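You operate a simulated robot arm through the tools that you are given. There is no shell and no other tool. Be economical: measure what you need, move in short steps, check, and stop when the job is done.

You are at the controls of a simulated robot arm. One attempt, no reset.

Task
Stack the box marked "raw fish" from the dining table top on top of the box labelled "dice game".

It is judged by the outcome, as a careful person would: the job done as asked, and still so three seconds after it is handed in. It fails if anything else is knocked over, pushed out of place, dropped, spilled or broken.

Robot
A 7-joint arm with a two-finger parallel gripper, fixed in place. Base frame: the origin is at the foot of the arm, x ahead of it, y to its left, z up; the work surface is at about z = 0. Units: mm, degrees, N and s.
With the tool pointing down near the work surface it reaches from about 220 to 580 mm from the base axis. Its first joint turns from -66.0 to 66.0 degrees. Payload 2.5 kg.
The tool frame sits at the grasp point between the pads (the TCP): z along the fingers, y along the line on which they close. The tips reach 23 mm beyond it. The gripper opens to 94 mm. The fingers are 38 mm wide and 10 mm thick; the gripper's body (54 by 96 mm) begins 39 mm behind the TCP.
Orientation is that of the tool frame in the base frame, as a unit quaternion [x, y, z, w]. With the fingers straight down and closing along the base's y, the tool's x points along the base's -x, its y along +y and its z along -z.

Tools
- The arm moves only by the tool apply_moves. Its argument "deltas" is a list of rows, each a list of 7 numbers: the turn, a rotation vector about the tool's x, y, z in rad, then the shift along the tool's x, y, z in m, then the finger opening in m, from 0 to 0.094. In form: [[ax, ay, az, x, y, z, hand], ...]. A call has 1 to 8 rows; each row shifts and turns the commanded pose from where the row before left it, along the tool's axes as they then stand. Each row takes 0.2 s and may step no farther than 50 mm and 8.6 degrees from the row before; otherwise, or with a gripper value out of range, the whole call is refused. Where a pose cannot be reached the arm comes as near as it can. A force on the tool above 40 N (or 10 N above the force at the start of the call, whichever is more), or a blocked arm, ends the call early, and 0.2 s more pass. Each finger travels about 108 mm/s and halts on what it meets, pressing with about 43 N; the grip force reading is that of the motor and also rises with nothing between the fingers. The clock runs only during rows and for 0.2 s after the last one: add rows that do not move to give the fingers time. It gives the time, the measured TCP pose, the force on the tool (base axes), the opening and the grip force at its end, in the units of the frame above (readings bear some noise).
- Cameras (640 x 400 px; columns grow to the right, rows downward): "scene" is fixed at [101.5, -402.8, 531.1]; the picture's right is [0.93, -0.37, 0.00], its down [-0.25, -0.64, -0.73] and it looks along [0.27, 0.68, -0.68] (base axes); focal length 318 px, centre (320, 200). "wrist" rides on the gripper at [87, 16, -75] in the tool frame; the picture's right is [-0.18, 0.98, 0.00], its down [-0.58, -0.11, -0.81] and it looks along [-0.79, -0.15, 0.59] (tool axes); focal length 243 px, centre (320, 200). There is no depth. A picture from a camera that has moved, and an enlarged one, comes with that camera's place and axes in the base frame and with its lens.
- capture(camera): a new picture of that camera. No time passes.
- close_up(camera, box): a new picture of the part [left, top, right, bottom] of that camera's present view, enlarged. No time passes.
- hand_in(): hands the job in; it is judged then, once.

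Work in short steps. Places have to be worked out from the pictures, the camera data and where the tool is seen: move nearer, look again, correct. Check each grasp and each placing, and mend what went wrong. You have 90 turns and 46 pictures in all, those below and enlarged ones among them. Open the gripper and draw the arm clear of the work before you hand the job in, unless the task says otherwise; then end with one line.

The tools are called after ">>>" by a JSON object that holds its "api" and its "payload". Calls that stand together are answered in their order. apply_moves: Moves the arm, as the interface text tells. Its arguments: {"type":"object","properties":{"deltas":{"type":"array","items":{"type":"array","items":{"type":"number"}}}},"required":["deltas"]} The other tools are called the same way: capture (camera) takes a picture; close_up (camera, box) takes an enlarged picture of a part of a camera's view; hand_in () hands the job in.

At the start:

```text
clock: 0.0
position: [385.3, 89.2, 235.5]
ee_rot: [0.0, 1.0, 0.001, 0.0]
contact_force: [0.1, -0.3, 0.6]
grip_width: 94.3
grasp_force: 0.1
```

scene: 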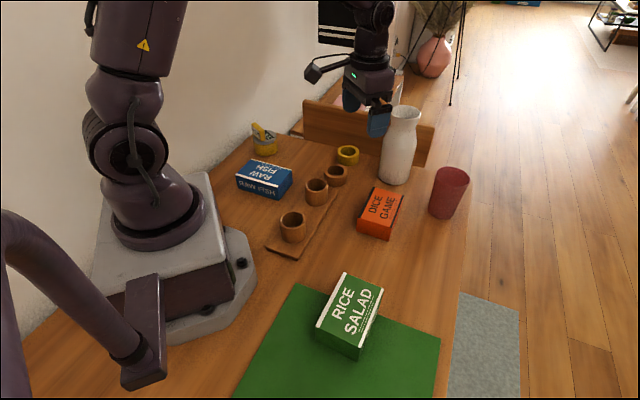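
wrist: 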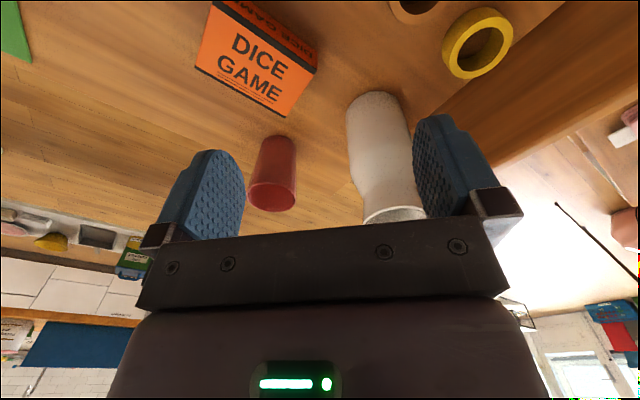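

I'll enlarge the scene around the two boxes to measure their corners.

>>> {"api": "close_up", "payload": {"camera": "scene", "box": [220, 120, 348, 200]}}

>>> {"api": "close_up", "payload": {"camera": "scene", "box": [330, 170, 458, 250]}}

```text
5.00 times, centred on (284, 160) of scene
camera zoom: at [101.5, -402.8, 531.1], right [0.93, -0.37, 0.0], down [-0.25, -0.64, -0.73], along [0.27, 0.68, -0.68], focal length 1589 px, centre (500, 400)
```

zoom: 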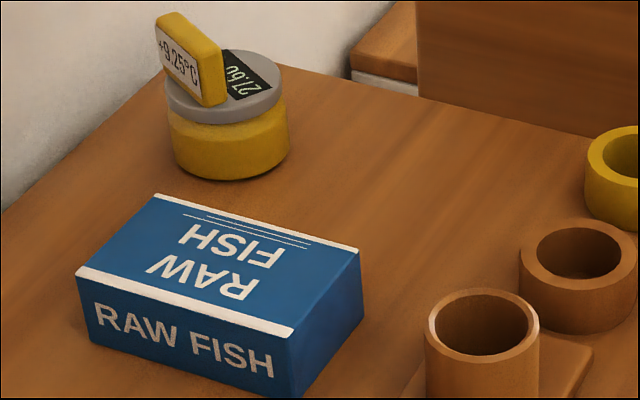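

```text
5.00 times, centred on (394, 210) of scene
camera zoom: at [101.5, -402.8, 531.1], right [0.93, -0.37, 0.0], down [-0.25, -0.64, -0.73], along [0.27, 0.68, -0.68], focal length 1589 px, centre (-50, 150)
```

zoom: 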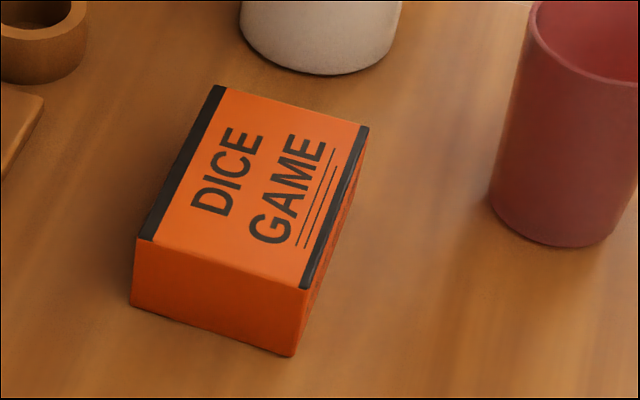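

By my measurements:
- Raw fish box: about 123x75x37 mm, centred near (204, 239), long axis at about 134°.
- Dice box: about 111x72x41 mm, centred near (416, 18), long axis at about 44°.

I'll move above the fish box first, staying high.

>>> {"api": "apply_moves", "payload": {"deltas": [[0, 0, 0, 0.0303, 0.025, 0, 0.094], [0, 0, 0, 0.0303, 0.025, 0, 0.094], [0, 0, 0, 0.0303, 0.025, 0, 0.094], [0, 0, 0, 0.0303, 0.025, 0, 0.094], [0, 0, 0, 0.0303, 0.025, 0, 0.094], [0, 0, 0, 0.0301, 0.0248, 0, 0.094]]}}

>>> {"api": "apply_moves", "payload": {"deltas": [[0, 0, 0.1289, 0, 0, 0, 0.094], [0, 0, 0.1289, 0, 0, 0, 0.094], [0, 0, 0.1289, 0, 0, 0, 0.094], [0, 0, 0.1289, 0, 0, 0, 0.094], [0, 0, 0.1289, 0, 0, 0, 0.094], [0, 0, 0.1289, 0, 0, 0, 0.094], [0, 0, 0, 0, 0, 0, 0.094]]}}

>>> {"api": "capture", "payload": {"camera": "wrist"}}

>>> {"api": "capture", "payload": {"camera": "scene"}}

```text
clock: 1.4
position: [203.0, 238.3, 233.7]
ee_rot: [-0.001, 1.0, 0.001, 0.0]
contact_force: [0.4, 0.4, -0.6]
grip_width: 94.0
grasp_force: 0.0
```

```text
clock: 3.0
position: [201.7, 238.0, 235.8]
ee_rot: [0.378, 0.926, 0.0, 0.0]
contact_force: [0.2, 0.0, -1.3]
grip_width: 93.9
grasp_force: 0.1
```

```text
41 pictures are left
camera wrist: at [152.4, 309.5, 310.3], right [0.82, 0.57, 0.0], down [0.34, -0.48, 0.81], along [0.46, -0.66, -0.59], focal length 243 px, centre (320, 200)
```

wrist: 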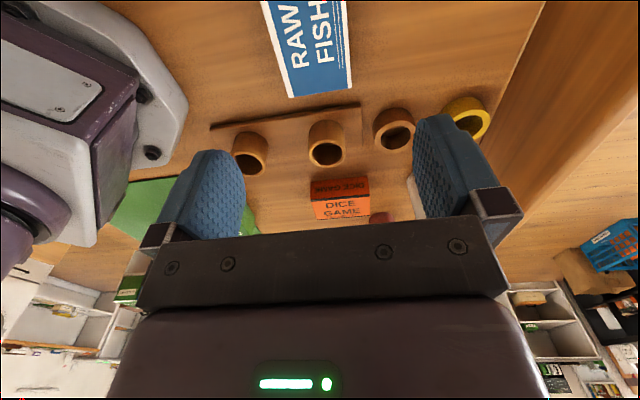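

```text
40 pictures are left
```

scene: 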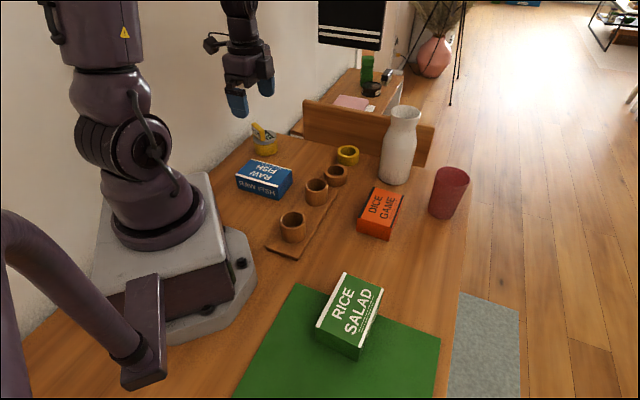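

The scene and wrist views differ by about 14 mm along y for the near box end. I'll pitch the wrist camera down over the box for a better look.

>>> {"api": "apply_moves", "payload": {"deltas": [[0, 0.14, 0, 0, 0, 0, 0.094], [0, 0.14, 0, 0, 0, 0, 0.094], [0, 0.14, 0, 0, 0, 0, 0.094], [0, 0, 0, 0, 0, 0, 0.094], [0, 0, 0, 0, 0, 0, 0.094]]}}

>>> {"api": "capture", "payload": {"camera": "wrist"}}

```text
clock: 4.2
position: [203.9, 238.3, 236.8]
ee_rot: [0.369, 0.906, 0.079, -0.194]
contact_force: [0.0, 0.3, 0.4]
grip_width: 94.4
grasp_force: 0.1
```

```text
39 pictures are left
camera wrist: at [179.9, 283.3, 339.4], right [0.81, 0.59, -0.08], down [0.54, -0.68, 0.5], along [0.24, -0.44, -0.86], focal length 243 px, centre (320, 200)
```

wrist: 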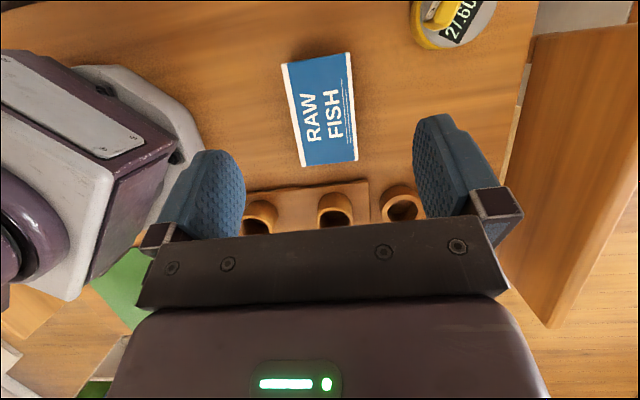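

The wrist view puts the fish box centre at about (198.5, 226.5). Both cameras agree if the table is near z≈9. I'll level the tool, correct the position, descend to about z=110 and look again.

>>> {"api": "apply_moves", "payload": {"deltas": [[0, -0.14, 0, 0, 0, 0, 0.094], [0, -0.14, 0, 0, 0, 0, 0.094], [0, -0.14, 0, 0, 0, 0, 0.094], [0, 0, 0.02, -0.0053, -0.0124, 0, 0.094], [0, 0, 0, 0, 0, 0.04, 0.094], [0, 0, 0, 0, 0, 0.04, 0.094], [0, 0, 0, 0, 0, 0.04, 0.094], [0, 0, 0, 0, 0, 0, 0.094]]}}

>>> {"api": "capture", "payload": {"camera": "wrist"}}

>>> {"api": "close_up", "payload": {"camera": "scene", "box": [200, 100, 328, 180]}}

```text
clock: 6.0
position: [199.8, 223.0, 117.4]
ee_rot: [0.386, 0.922, -0.001, 0.0]
contact_force: [1.4, 0.5, 1.1]
grip_width: 93.8
grasp_force: 0.0
```

```text
38 pictures are left
camera wrist: at [150.4, 295.6, 190.5], right [0.83, 0.56, 0.0], down [0.33, -0.49, 0.81], along [0.45, -0.67, -0.59], focal length 243 px, centre (320, 200)
```

wrist: 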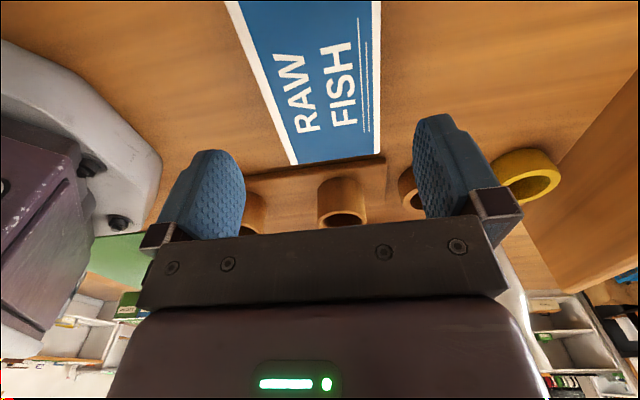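

```text
5.00 times, centred on (264, 140) of scene
camera zoom: at [101.5, -402.8, 531.1], right [0.93, -0.37, 0.0], down [-0.25, -0.64, -0.73], along [0.27, 0.68, -0.68], focal length 1589 px, centre (600, 500)
```

zoom: 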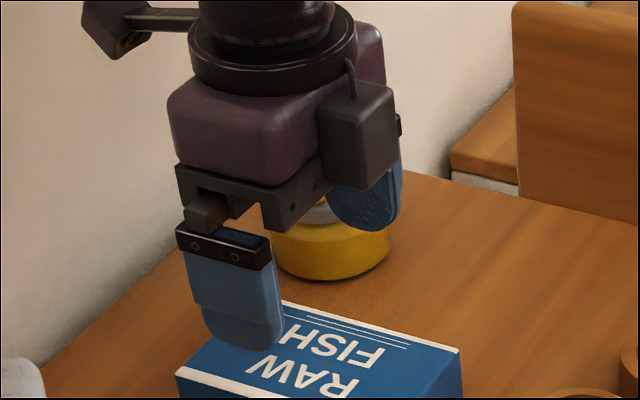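

This view puts the box centre within about 2 mm of the TCP along the closing line. I'll descend until the tips are just below the box top and check the clearance.

>>> {"api": "apply_moves", "payload": {"deltas": [[0, 0, 0, 0.002, 0.001, 0.02, 0.094], [0, 0, 0, 0, 0, 0.015, 0.094], [0, 0, 0, 0, 0, 0.012, 0.094], [0, 0, 0, 0, 0, 0, 0.094]]}}

>>> {"api": "capture", "payload": {"camera": "wrist"}}

>>> {"api": "close_up", "payload": {"camera": "scene", "box": [200, 120, 328, 200]}}

```text
clock: 7.0
position: [198.0, 228.4, 69.4]
ee_rot: [0.387, 0.922, 0.0, 0.0]
contact_force: [-0.2, 0.6, 0.3]
grip_width: 93.8
grasp_force: 0.1
```

```text
36 pictures are left
camera wrist: at [149.5, 300.1, 143.5], right [0.83, 0.56, 0.0], down [0.33, -0.49, 0.81], along [0.45, -0.67, -0.59], focal length 243 px, centre (320, 200)
```

wrist: 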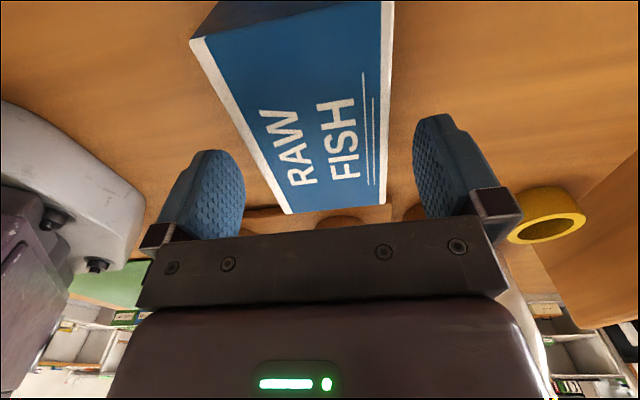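

```text
5.00 times, centred on (264, 160) of scene
camera zoom: at [101.5, -402.8, 531.1], right [0.93, -0.37, 0.0], down [-0.25, -0.64, -0.73], along [0.27, 0.68, -0.68], focal length 1589 px, centre (600, 400)
```

zoom: 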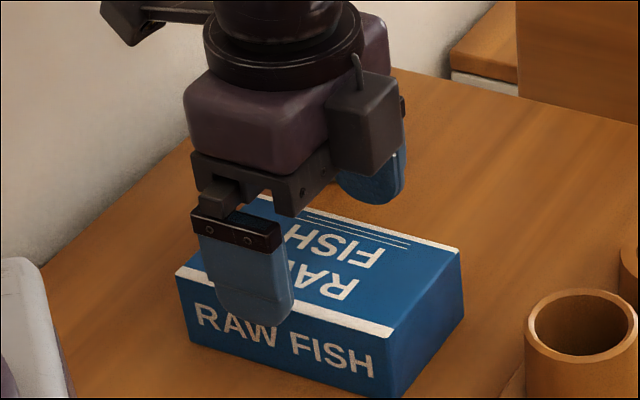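

The box is centred between the fingers to within about 1 mm. I'll descend to TCP z≈40 and close.

>>> {"api": "apply_moves", "payload": {"deltas": [[0, 0, 0, 0, 0, 0.01, 0.094], [0, 0, 0, 0, 0, 0.01, 0.094], [0, 0, 0, 0, 0, 0.01, 0.094], [0, 0, 0, 0, 0, 0, 0.094]]}}

>>> {"api": "close_up", "payload": {"camera": "scene", "box": [200, 120, 328, 200]}}

```text
clock: 8.0
position: [198.0, 228.9, 40.4]
ee_rot: [0.386, 0.923, -0.001, 0.0]
contact_force: [-0.1, 0.1, -0.1]
grip_width: 93.8
grasp_force: 0.1
```

```text
5.00 times, centred on (264, 160) of scene
camera zoom: at [101.5, -402.8, 531.1], right [0.93, -0.37, 0.0], down [-0.25, -0.64, -0.73], along [0.27, 0.68, -0.68], focal length 1589 px, centre (600, 400)
```

zoom: 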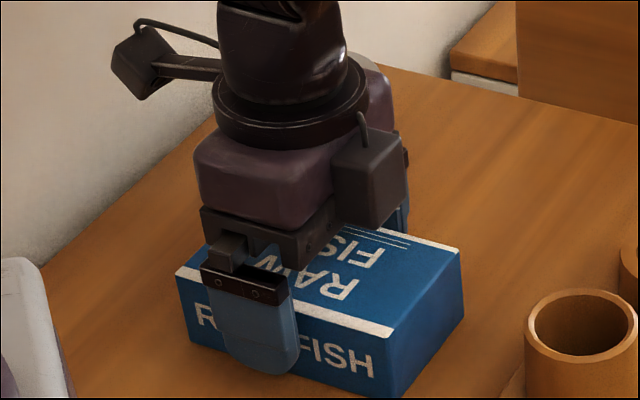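

The fingers straddle the box with no contact force. Closing now.

>>> {"api": "apply_moves", "payload": {"deltas": [[0, 0, 0, 0, 0, 0, 0.08], [0, 0, 0, 0, 0, 0, 0.07], [0, 0, 0, 0, 0, 0, 0.06], [0, 0, 0, 0, 0, 0, 0.06]]}}

```text
clock: 9.0
position: [197.8, 226.6, 40.8]
ee_rot: [0.386, 0.922, 0.0, -0.001]
contact_force: [-1.3, -0.8, -1.2]
grip_width: 74.8
grasp_force: 42.9
```

The box is gripped at 74.8 mm with 43 N. I'll lift it straight up, slowly.

>>> {"api": "apply_moves", "payload": {"deltas": [[0, 0, 0, 0, 0, -0.01, 0.06], [0, 0, 0, 0, 0, -0.02, 0.06], [0, 0, 0, 0, 0, -0.03, 0.06], [0, 0, 0, 0, 0, -0.03, 0.06], [0, 0, 0, 0, 0, -0.04, 0.06], [0, 0, 0, 0, 0, -0.04, 0.06], [0, 0, 0, 0, 0, -0.03, 0.06], [0, 0, 0, 0, 0, 0, 0.06]]}}

>>> {"api": "capture", "payload": {"camera": "scene"}}

>>> {"api": "capture", "payload": {"camera": "wrist"}}

```text
clock: 10.8
position: [197.5, 228.8, 239.9]
ee_rot: [0.386, 0.922, -0.001, -0.001]
contact_force: [0.3, -1.2, -2.5]
grip_width: 74.6
grasp_force: 43.1
```

```text
33 pictures are left
```

scene: 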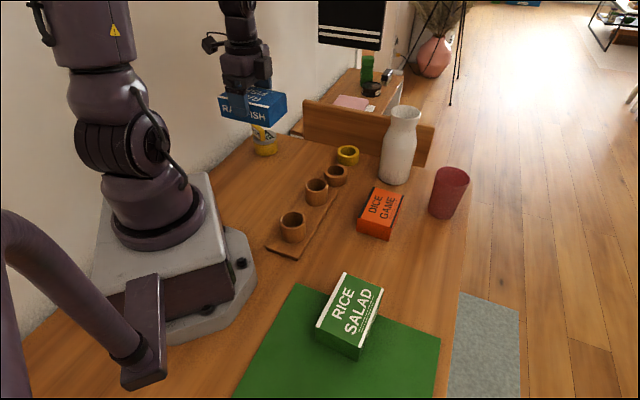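

```text
32 pictures are left
camera wrist: at [149.1, 300.8, 313.6], right [0.83, 0.56, 0.0], down [0.33, -0.49, 0.81], along [0.45, -0.67, -0.59], focal length 243 px, centre (320, 200)
```

wrist: 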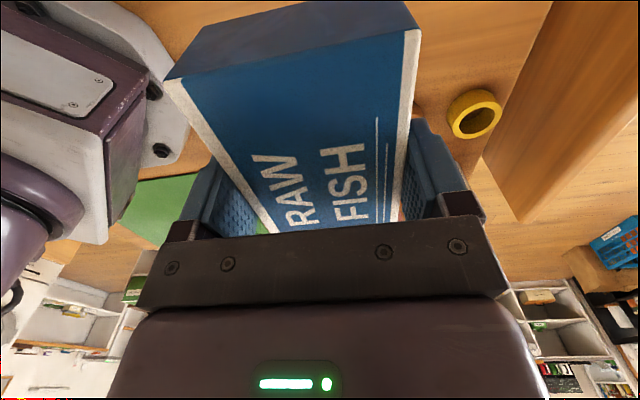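

The box is held level and cleanly. The cameras put the dice box centre near (412.5, 13.5) with its top at about z=46. I'll carry the box halfway at height, then turn it so its long axis matches the dice box.

>>> {"api": "apply_moves", "payload": {"deltas": [[0, 0, 0, -0.02, 0, 0, 0.06], [0, 0, 0, -0.03, 0, 0, 0.06], [0, 0, 0, -0.03, 0, 0, 0.06], [0, 0, 0, -0.03, 0, 0, 0.06], [0, 0, 0, -0.03, 0, 0, 0.06], [0, 0, 0, -0.02, 0, 0, 0.06], [0, 0, 0, 0, 0, 0, 0.06]]}}

>>> {"api": "apply_moves", "payload": {"deltas": [[0, 0, -0.13, 0, 0, 0, 0.06], [0, 0, -0.13, 0, 0, 0, 0.06], [0, 0, -0.13, 0, 0, 0, 0.06], [0, 0, -0.13, 0, 0, 0, 0.06], [0, 0, -0.13, 0, 0, 0, 0.06], [0, 0, -0.13, 0, 0, 0, 0.06], [0, 0, 0, 0, 0, 0, 0.06]]}}

>>> {"api": "apply_moves", "payload": {"deltas": [[0, 0, -0.13, 0, 0, 0, 0.06], [0, 0, -0.13, 0, 0, 0, 0.06], [0, 0, -0.13, 0, 0, 0, 0.06], [0, 0, -0.13, 0, 0, 0, 0.06], [0, 0, -0.13, 0, 0, 0, 0.06], [0, 0, -0.125, 0, 0, 0, 0.06], [0, 0, 0, 0, 0, 0, 0.06]]}}

>>> {"api": "capture", "payload": {"camera": "scene"}}

>>> {"api": "capture", "payload": {"camera": "wrist"}}

```text
clock: 12.4
position: [310.8, 111.7, 236.7]
ee_rot: [0.387, 0.922, 0.0, 0.0]
contact_force: [-0.1, 0.0, -3.2]
grip_width: 74.5
grasp_force: 42.9
```

```text
clock: 14.0
position: [309.8, 114.8, 239.4]
ee_rot: [0.006, 1.0, 0.0, 0.0]
contact_force: [-0.4, 0.9, -3.5]
grip_width: 74.6
grasp_force: 43.2
```

```text
clock: 15.6
position: [308.6, 114.2, 239.2]
ee_rot: [-0.373, 0.928, 0.001, 0.0]
contact_force: [0.2, 0.6, -2.6]
grip_width: 74.7
grasp_force: 43.3
```

```text
31 pictures are left
```

scene: 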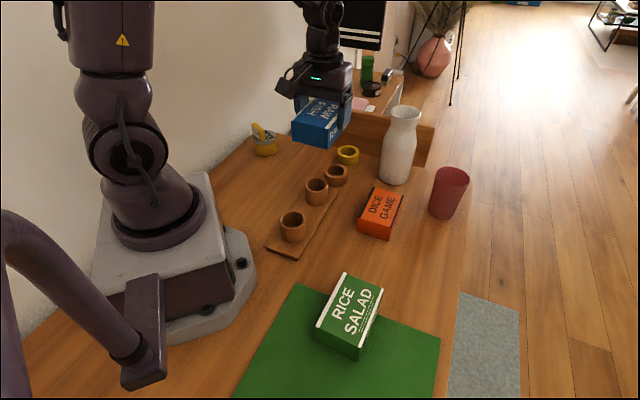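

```text
30 pictures are left
camera wrist: at [235.5, 64.8, 313.5], right [-0.55, 0.84, 0.0], down [0.5, 0.32, 0.81], along [0.68, 0.44, -0.59], focal length 243 px, centre (320, 200)
```

wrist: 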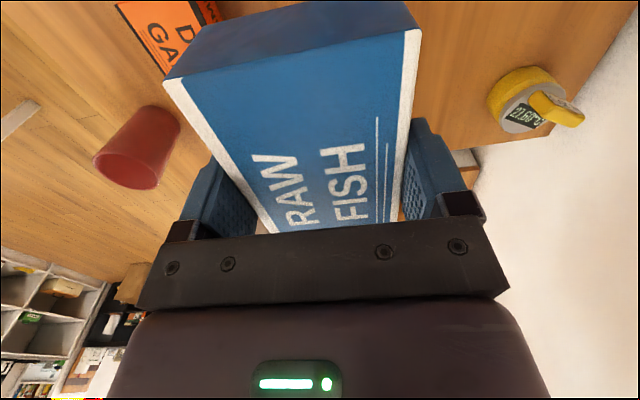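

The yaw is now about 43.8°, aligned with the dice box. I'll translate to above the dice box.

>>> {"api": "apply_moves", "payload": {"deltas": [[0, 0, 0, 0, -0.015, 0, 0.06], [0, 0, 0, 0, -0.028, 0, 0.06], [0, 0, 0, 0, -0.028, 0, 0.06], [0, 0, 0, 0, -0.028, 0, 0.06], [0, 0, 0, 0, -0.028, 0, 0.06], [0, 0, 0, 0, -0.0174, 0, 0.06], [0, 0, 0, 0, 0, 0, 0.06], [0, 0, 0, 0, 0, 0, 0.06]]}}

>>> {"api": "apply_moves", "payload": {"deltas": [[0, 0, 0, 0, 0, 0.03, 0.06], [0, 0, 0, 0, 0, 0.03, 0.06], [0, 0, 0, 0, 0, 0.03, 0.06], [0, 0, 0, 0, 0, 0.02, 0.06], [0, 0, 0, 0, 0, 0, 0.06]]}}

>>> {"api": "close_up", "payload": {"camera": "scene", "box": [330, 140, 458, 220]}}

>>> {"api": "capture", "payload": {"camera": "wrist"}}

```text
clock: 17.4
position: [407.4, 9.8, 238.4]
ee_rot: [-0.372, 0.928, 0.0, 0.001]
contact_force: [-0.3, 0.0, -1.8]
grip_width: 74.4
grasp_force: 42.8
```

```text
clock: 18.6
position: [410.2, 10.9, 125.5]
ee_rot: [-0.372, 0.928, 0.0, 0.0]
contact_force: [0.3, -1.0, -2.4]
grip_width: 74.5
grasp_force: 43.5
```

```text
5.00 times, centred on (394, 180) of scene
camera zoom: at [101.5, -402.8, 531.1], right [0.93, -0.37, 0.0], down [-0.25, -0.64, -0.73], along [0.27, 0.68, -0.68], focal length 1589 px, centre (-50, 300)
```

zoom: 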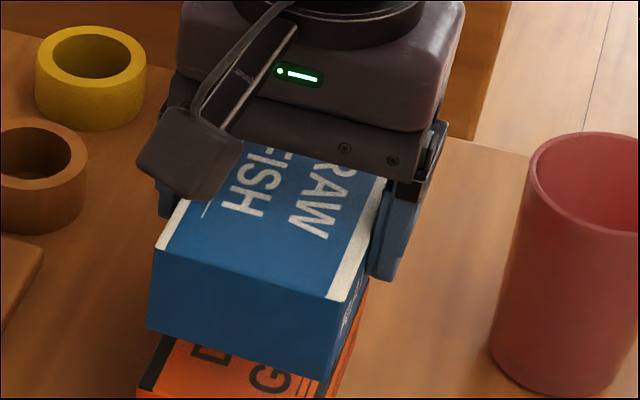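

```text
28 pictures are left
camera wrist: at [336.6, -38.1, 198.3], right [-0.55, 0.84, 0.0], down [0.5, 0.32, 0.81], along [0.68, 0.44, -0.59], focal length 243 px, centre (320, 200)
```

wrist: 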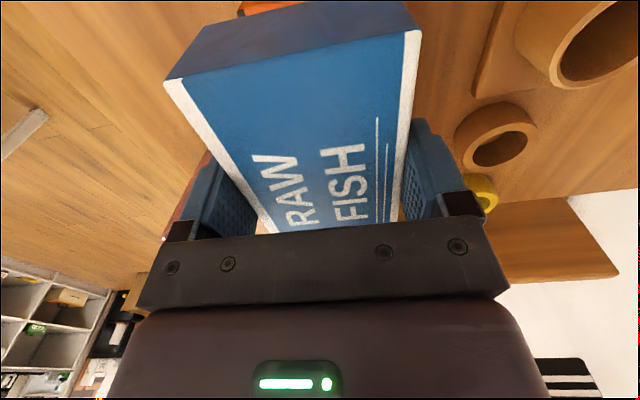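

The fish box looks within about 4 mm of centre over the dice box. I'll go down to about 10–15 mm above it and compare the edges.

>>> {"api": "apply_moves", "payload": {"deltas": [[0, 0, 0, 0, 0.002, 0.015, 0.06], [0, 0, 0, 0, 0, 0.01, 0.06], [0, 0, 0, 0, 0, 0.005, 0.06], [0, 0, 0, 0, 0, 0, 0.06], [0, 0, 0, 0, 0, 0, 0.06]]}}

>>> {"api": "close_up", "payload": {"camera": "scene", "box": [330, 170, 458, 250]}}

```text
clock: 19.8
position: [408.2, 11.3, 96.0]
ee_rot: [-0.372, 0.928, 0.0, 0.0]
contact_force: [0.2, -0.1, -3.1]
grip_width: 74.8
grasp_force: 43.4
```

```text
5.00 times, centred on (394, 210) of scene
camera zoom: at [101.5, -402.8, 531.1], right [0.93, -0.37, 0.0], down [-0.25, -0.64, -0.73], along [0.27, 0.68, -0.68], focal length 1589 px, centre (-50, 150)
```

zoom: 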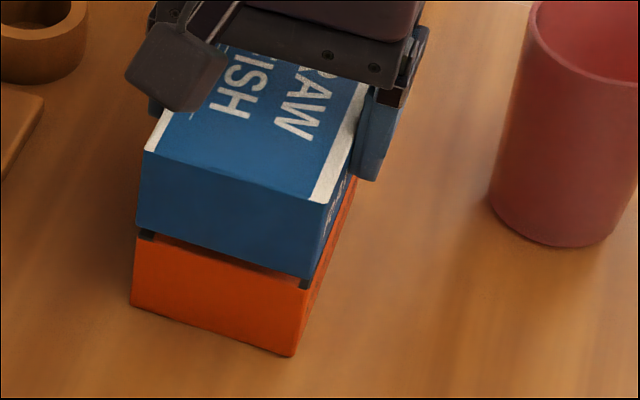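

The fish box is well aligned, with an even overhang and about 12 mm of gap left. I'll lower it in small steps and watch for contact.

>>> {"api": "apply_moves", "payload": {"deltas": [[0, 0, 0, 0, 0.001, 0.004, 0.06], [0, 0, 0, 0, 0, 0.003, 0.06], [0, 0, 0, 0, 0, 0, 0.06]]}}

>>> {"api": "close_up", "payload": {"camera": "scene", "box": [346, 190, 410, 230]}}

```text
clock: 20.6
position: [407.6, 11.7, 91.6]
ee_rot: [-0.372, 0.928, 0.0, 0.001]
contact_force: [0.0, 0.6, -3.9]
grip_width: 74.5
grasp_force: 42.6
```

```text
10.00 times, centred on (378, 210) of scene
camera zoom: at [101.5, -402.8, 531.1], right [0.93, -0.37, 0.0], down [-0.25, -0.64, -0.73], along [0.27, 0.68, -0.68], focal length 3179 px, centre (-260, 100)
```

zoom: 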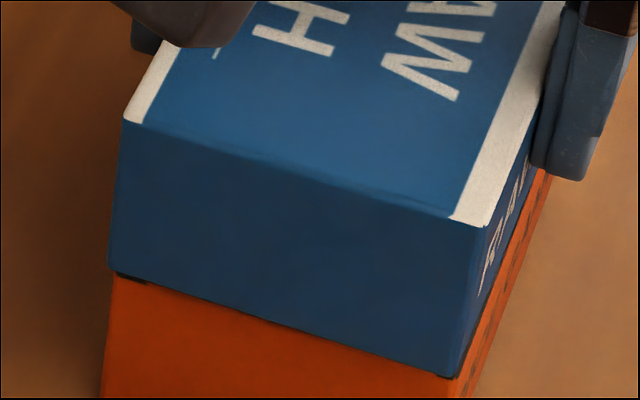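

No contact yet, with about 5 mm to go. I'll continue in 1.5–2 mm steps.

>>> {"api": "apply_moves", "payload": {"deltas": [[0, 0, 0, 0, 0, 0.002, 0.06], [0, 0, 0, 0, 0, 0.0015, 0.06], [0, 0, 0, 0, 0, 0, 0.06]]}}

>>> {"api": "apply_moves", "payload": {"deltas": [[0, 0, 0, 0, 0, 0.0015, 0.06], [0, 0, 0, 0, 0, 0, 0.06]]}}

>>> {"api": "close_up", "payload": {"camera": "scene", "box": [346, 190, 410, 230]}}

```text
clock: 21.4
position: [407.0, 11.4, 88.7]
ee_rot: [-0.372, 0.928, 0.0, -0.001]
contact_force: [0.3, -0.1, -2.3]
grip_width: 74.7
grasp_force: 43.1
```

```text
clock: 22.0
position: [407.0, 12.5, 85.9]
ee_rot: [-0.373, 0.928, 0.001, 0.0]
contact_force: [-0.3, 0.1, -2.9]
grip_width: 74.5
grasp_force: 43.2
```

```text
10.00 times, centred on (378, 210) of scene
camera zoom: at [101.5, -402.8, 531.1], right [0.93, -0.37, 0.0], down [-0.25, -0.64, -0.73], along [0.27, 0.68, -0.68], focal length 3179 px, centre (-260, 100)
```

zoom: 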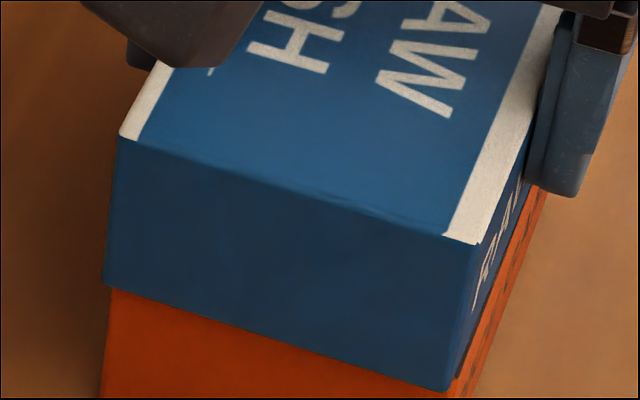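

There's still no contact and the lateral centring is good. I'll keep stepping down.

>>> {"api": "apply_moves", "payload": {"deltas": [[0, 0, 0, 0, 0, 0.0015, 0.06], [0, 0, 0, 0, 0, 0, 0.06]]}}

>>> {"api": "apply_moves", "payload": {"deltas": [[0, 0, 0, 0, 0, 0.0015, 0.06], [0, 0, 0, 0, 0, 0, 0.06]]}}

```text
clock: 22.6
position: [407.0, 10.8, 84.9]
ee_rot: [-0.371, 0.928, 0.0, 0.0]
contact_force: [-0.3, -0.7, -2.9]
grip_width: 74.6
grasp_force: 43.6
```

```text
clock: 23.2
position: [408.7, 12.9, 84.8]
ee_rot: [-0.371, 0.928, 0.0, 0.0]
contact_force: [-6.0, -4.0, 15.9]
grip_width: 74.7
grasp_force: 43.0
```

Contact is made at about 16 N upward. I'll ease back 0.7 mm to relax the press, check, then open.

>>> {"api": "apply_moves", "payload": {"deltas": [[0, 0, 0, 0, 0, -0.0007, 0.06], [0, 0, 0, 0, 0, 0, 0.06]]}}

>>> {"api": "close_up", "payload": {"camera": "scene", "box": [330, 170, 458, 250]}}

```text
clock: 23.8
position: [407.8, 11.0, 84.7]
ee_rot: [-0.372, 0.928, -0.001, 0.001]
contact_force: [1.6, -3.9, 7.3]
grip_width: 74.4
grasp_force: 43.2
```

```text
5.00 times, centred on (394, 210) of scene
camera zoom: at [101.5, -402.8, 531.1], right [0.93, -0.37, 0.0], down [-0.25, -0.64, -0.73], along [0.27, 0.68, -0.68], focal length 1589 px, centre (-50, 150)
```

zoom: 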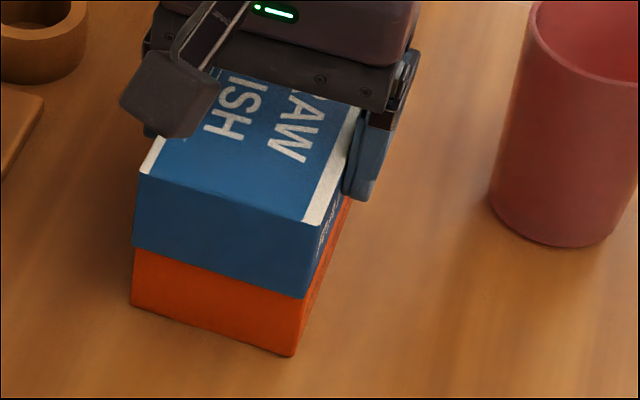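

The fish box is resting on the dice box. Opening the gripper gradually.

>>> {"api": "apply_moves", "payload": {"deltas": [[0, 0, 0, 0, 0, 0, 0.078], [0, 0, 0, 0, 0, 0, 0.086], [0, 0, 0, 0, 0, 0, 0.094], [0, 0, 0, 0, 0, 0, 0.094]]}}

>>> {"api": "apply_moves", "payload": {"deltas": [[0, 0, 0, 0, 0, -0.01, 0.094], [0, 0, 0, 0, 0, -0.02, 0.094], [0, 0, 0, 0, 0, -0.03, 0.094], [0, 0, 0, 0, 0, -0.04, 0.094], [0, 0, 0, 0, 0, -0.04, 0.094], [0, 0, 0, 0, 0, -0.03, 0.094], [0, 0, 0, 0, 0, 0, 0.094]]}}

>>> {"api": "apply_moves", "payload": {"deltas": [[0, 0, 0, 0, 0.03, 0, 0.094], [0, 0, 0, 0, 0.04, 0, 0.094], [0, 0, 0, 0, 0.03, 0, 0.094], [0, 0, 0, 0, 0, 0, 0.094]]}}

>>> {"api": "capture", "payload": {"camera": "scene"}}

>>> {"api": "close_up", "payload": {"camera": "scene", "box": [330, 150, 458, 230]}}

```text
clock: 24.8
position: [407.3, 12.0, 84.7]
ee_rot: [-0.372, 0.928, 0.0, 0.001]
contact_force: [-0.3, -0.2, -0.8]
grip_width: 93.9
grasp_force: 0.0
```

```text
clock: 26.4
position: [405.5, 13.4, 255.5]
ee_rot: [-0.371, 0.929, 0.0, 0.0]
contact_force: [0.1, -0.4, 0.2]
grip_width: 94.2
grasp_force: 0.0
```

```text
clock: 27.4
position: [336.7, 85.0, 254.3]
ee_rot: [-0.371, 0.929, 0.0, 0.001]
contact_force: [0.0, 0.2, 0.7]
grip_width: 93.7
grasp_force: 0.2
```

```text
23 pictures are left
```

scene: 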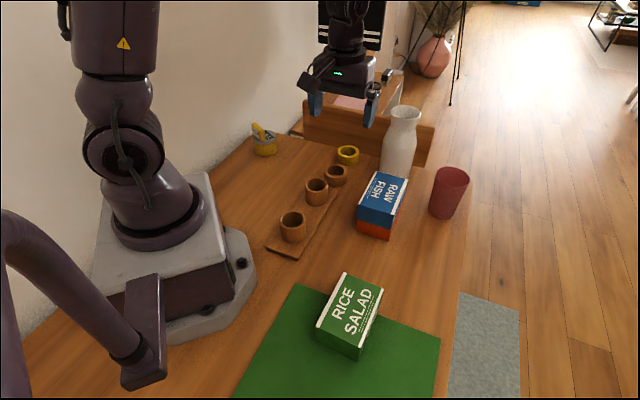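

```text
5.00 times, centred on (394, 190) of scene
camera zoom: at [101.5, -402.8, 531.1], right [0.93, -0.37, 0.0], down [-0.25, -0.64, -0.73], along [0.27, 0.68, -0.68], focal length 1589 px, centre (-50, 250)
```

zoom: 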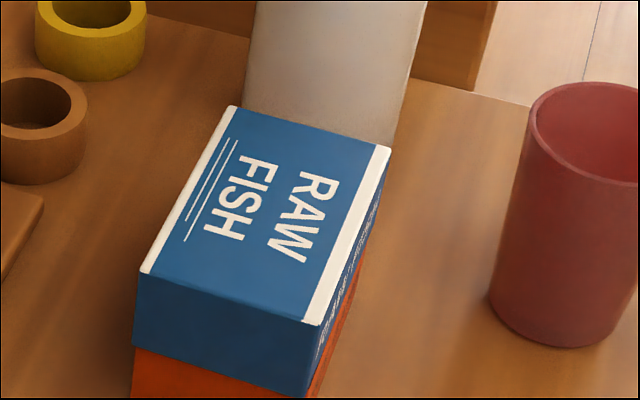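

The fish box sits squarely and steadily on the dice box, nothing else has moved, and the arm is clear with the gripper open. Handing in.

>>> {"api": "hand_in", "payload": {}}

```text
The job is handed in.
```

The "raw fish" box is now stacked on top of the "dice game" box, centred and lined up with it, and nothing else on the table was moved.
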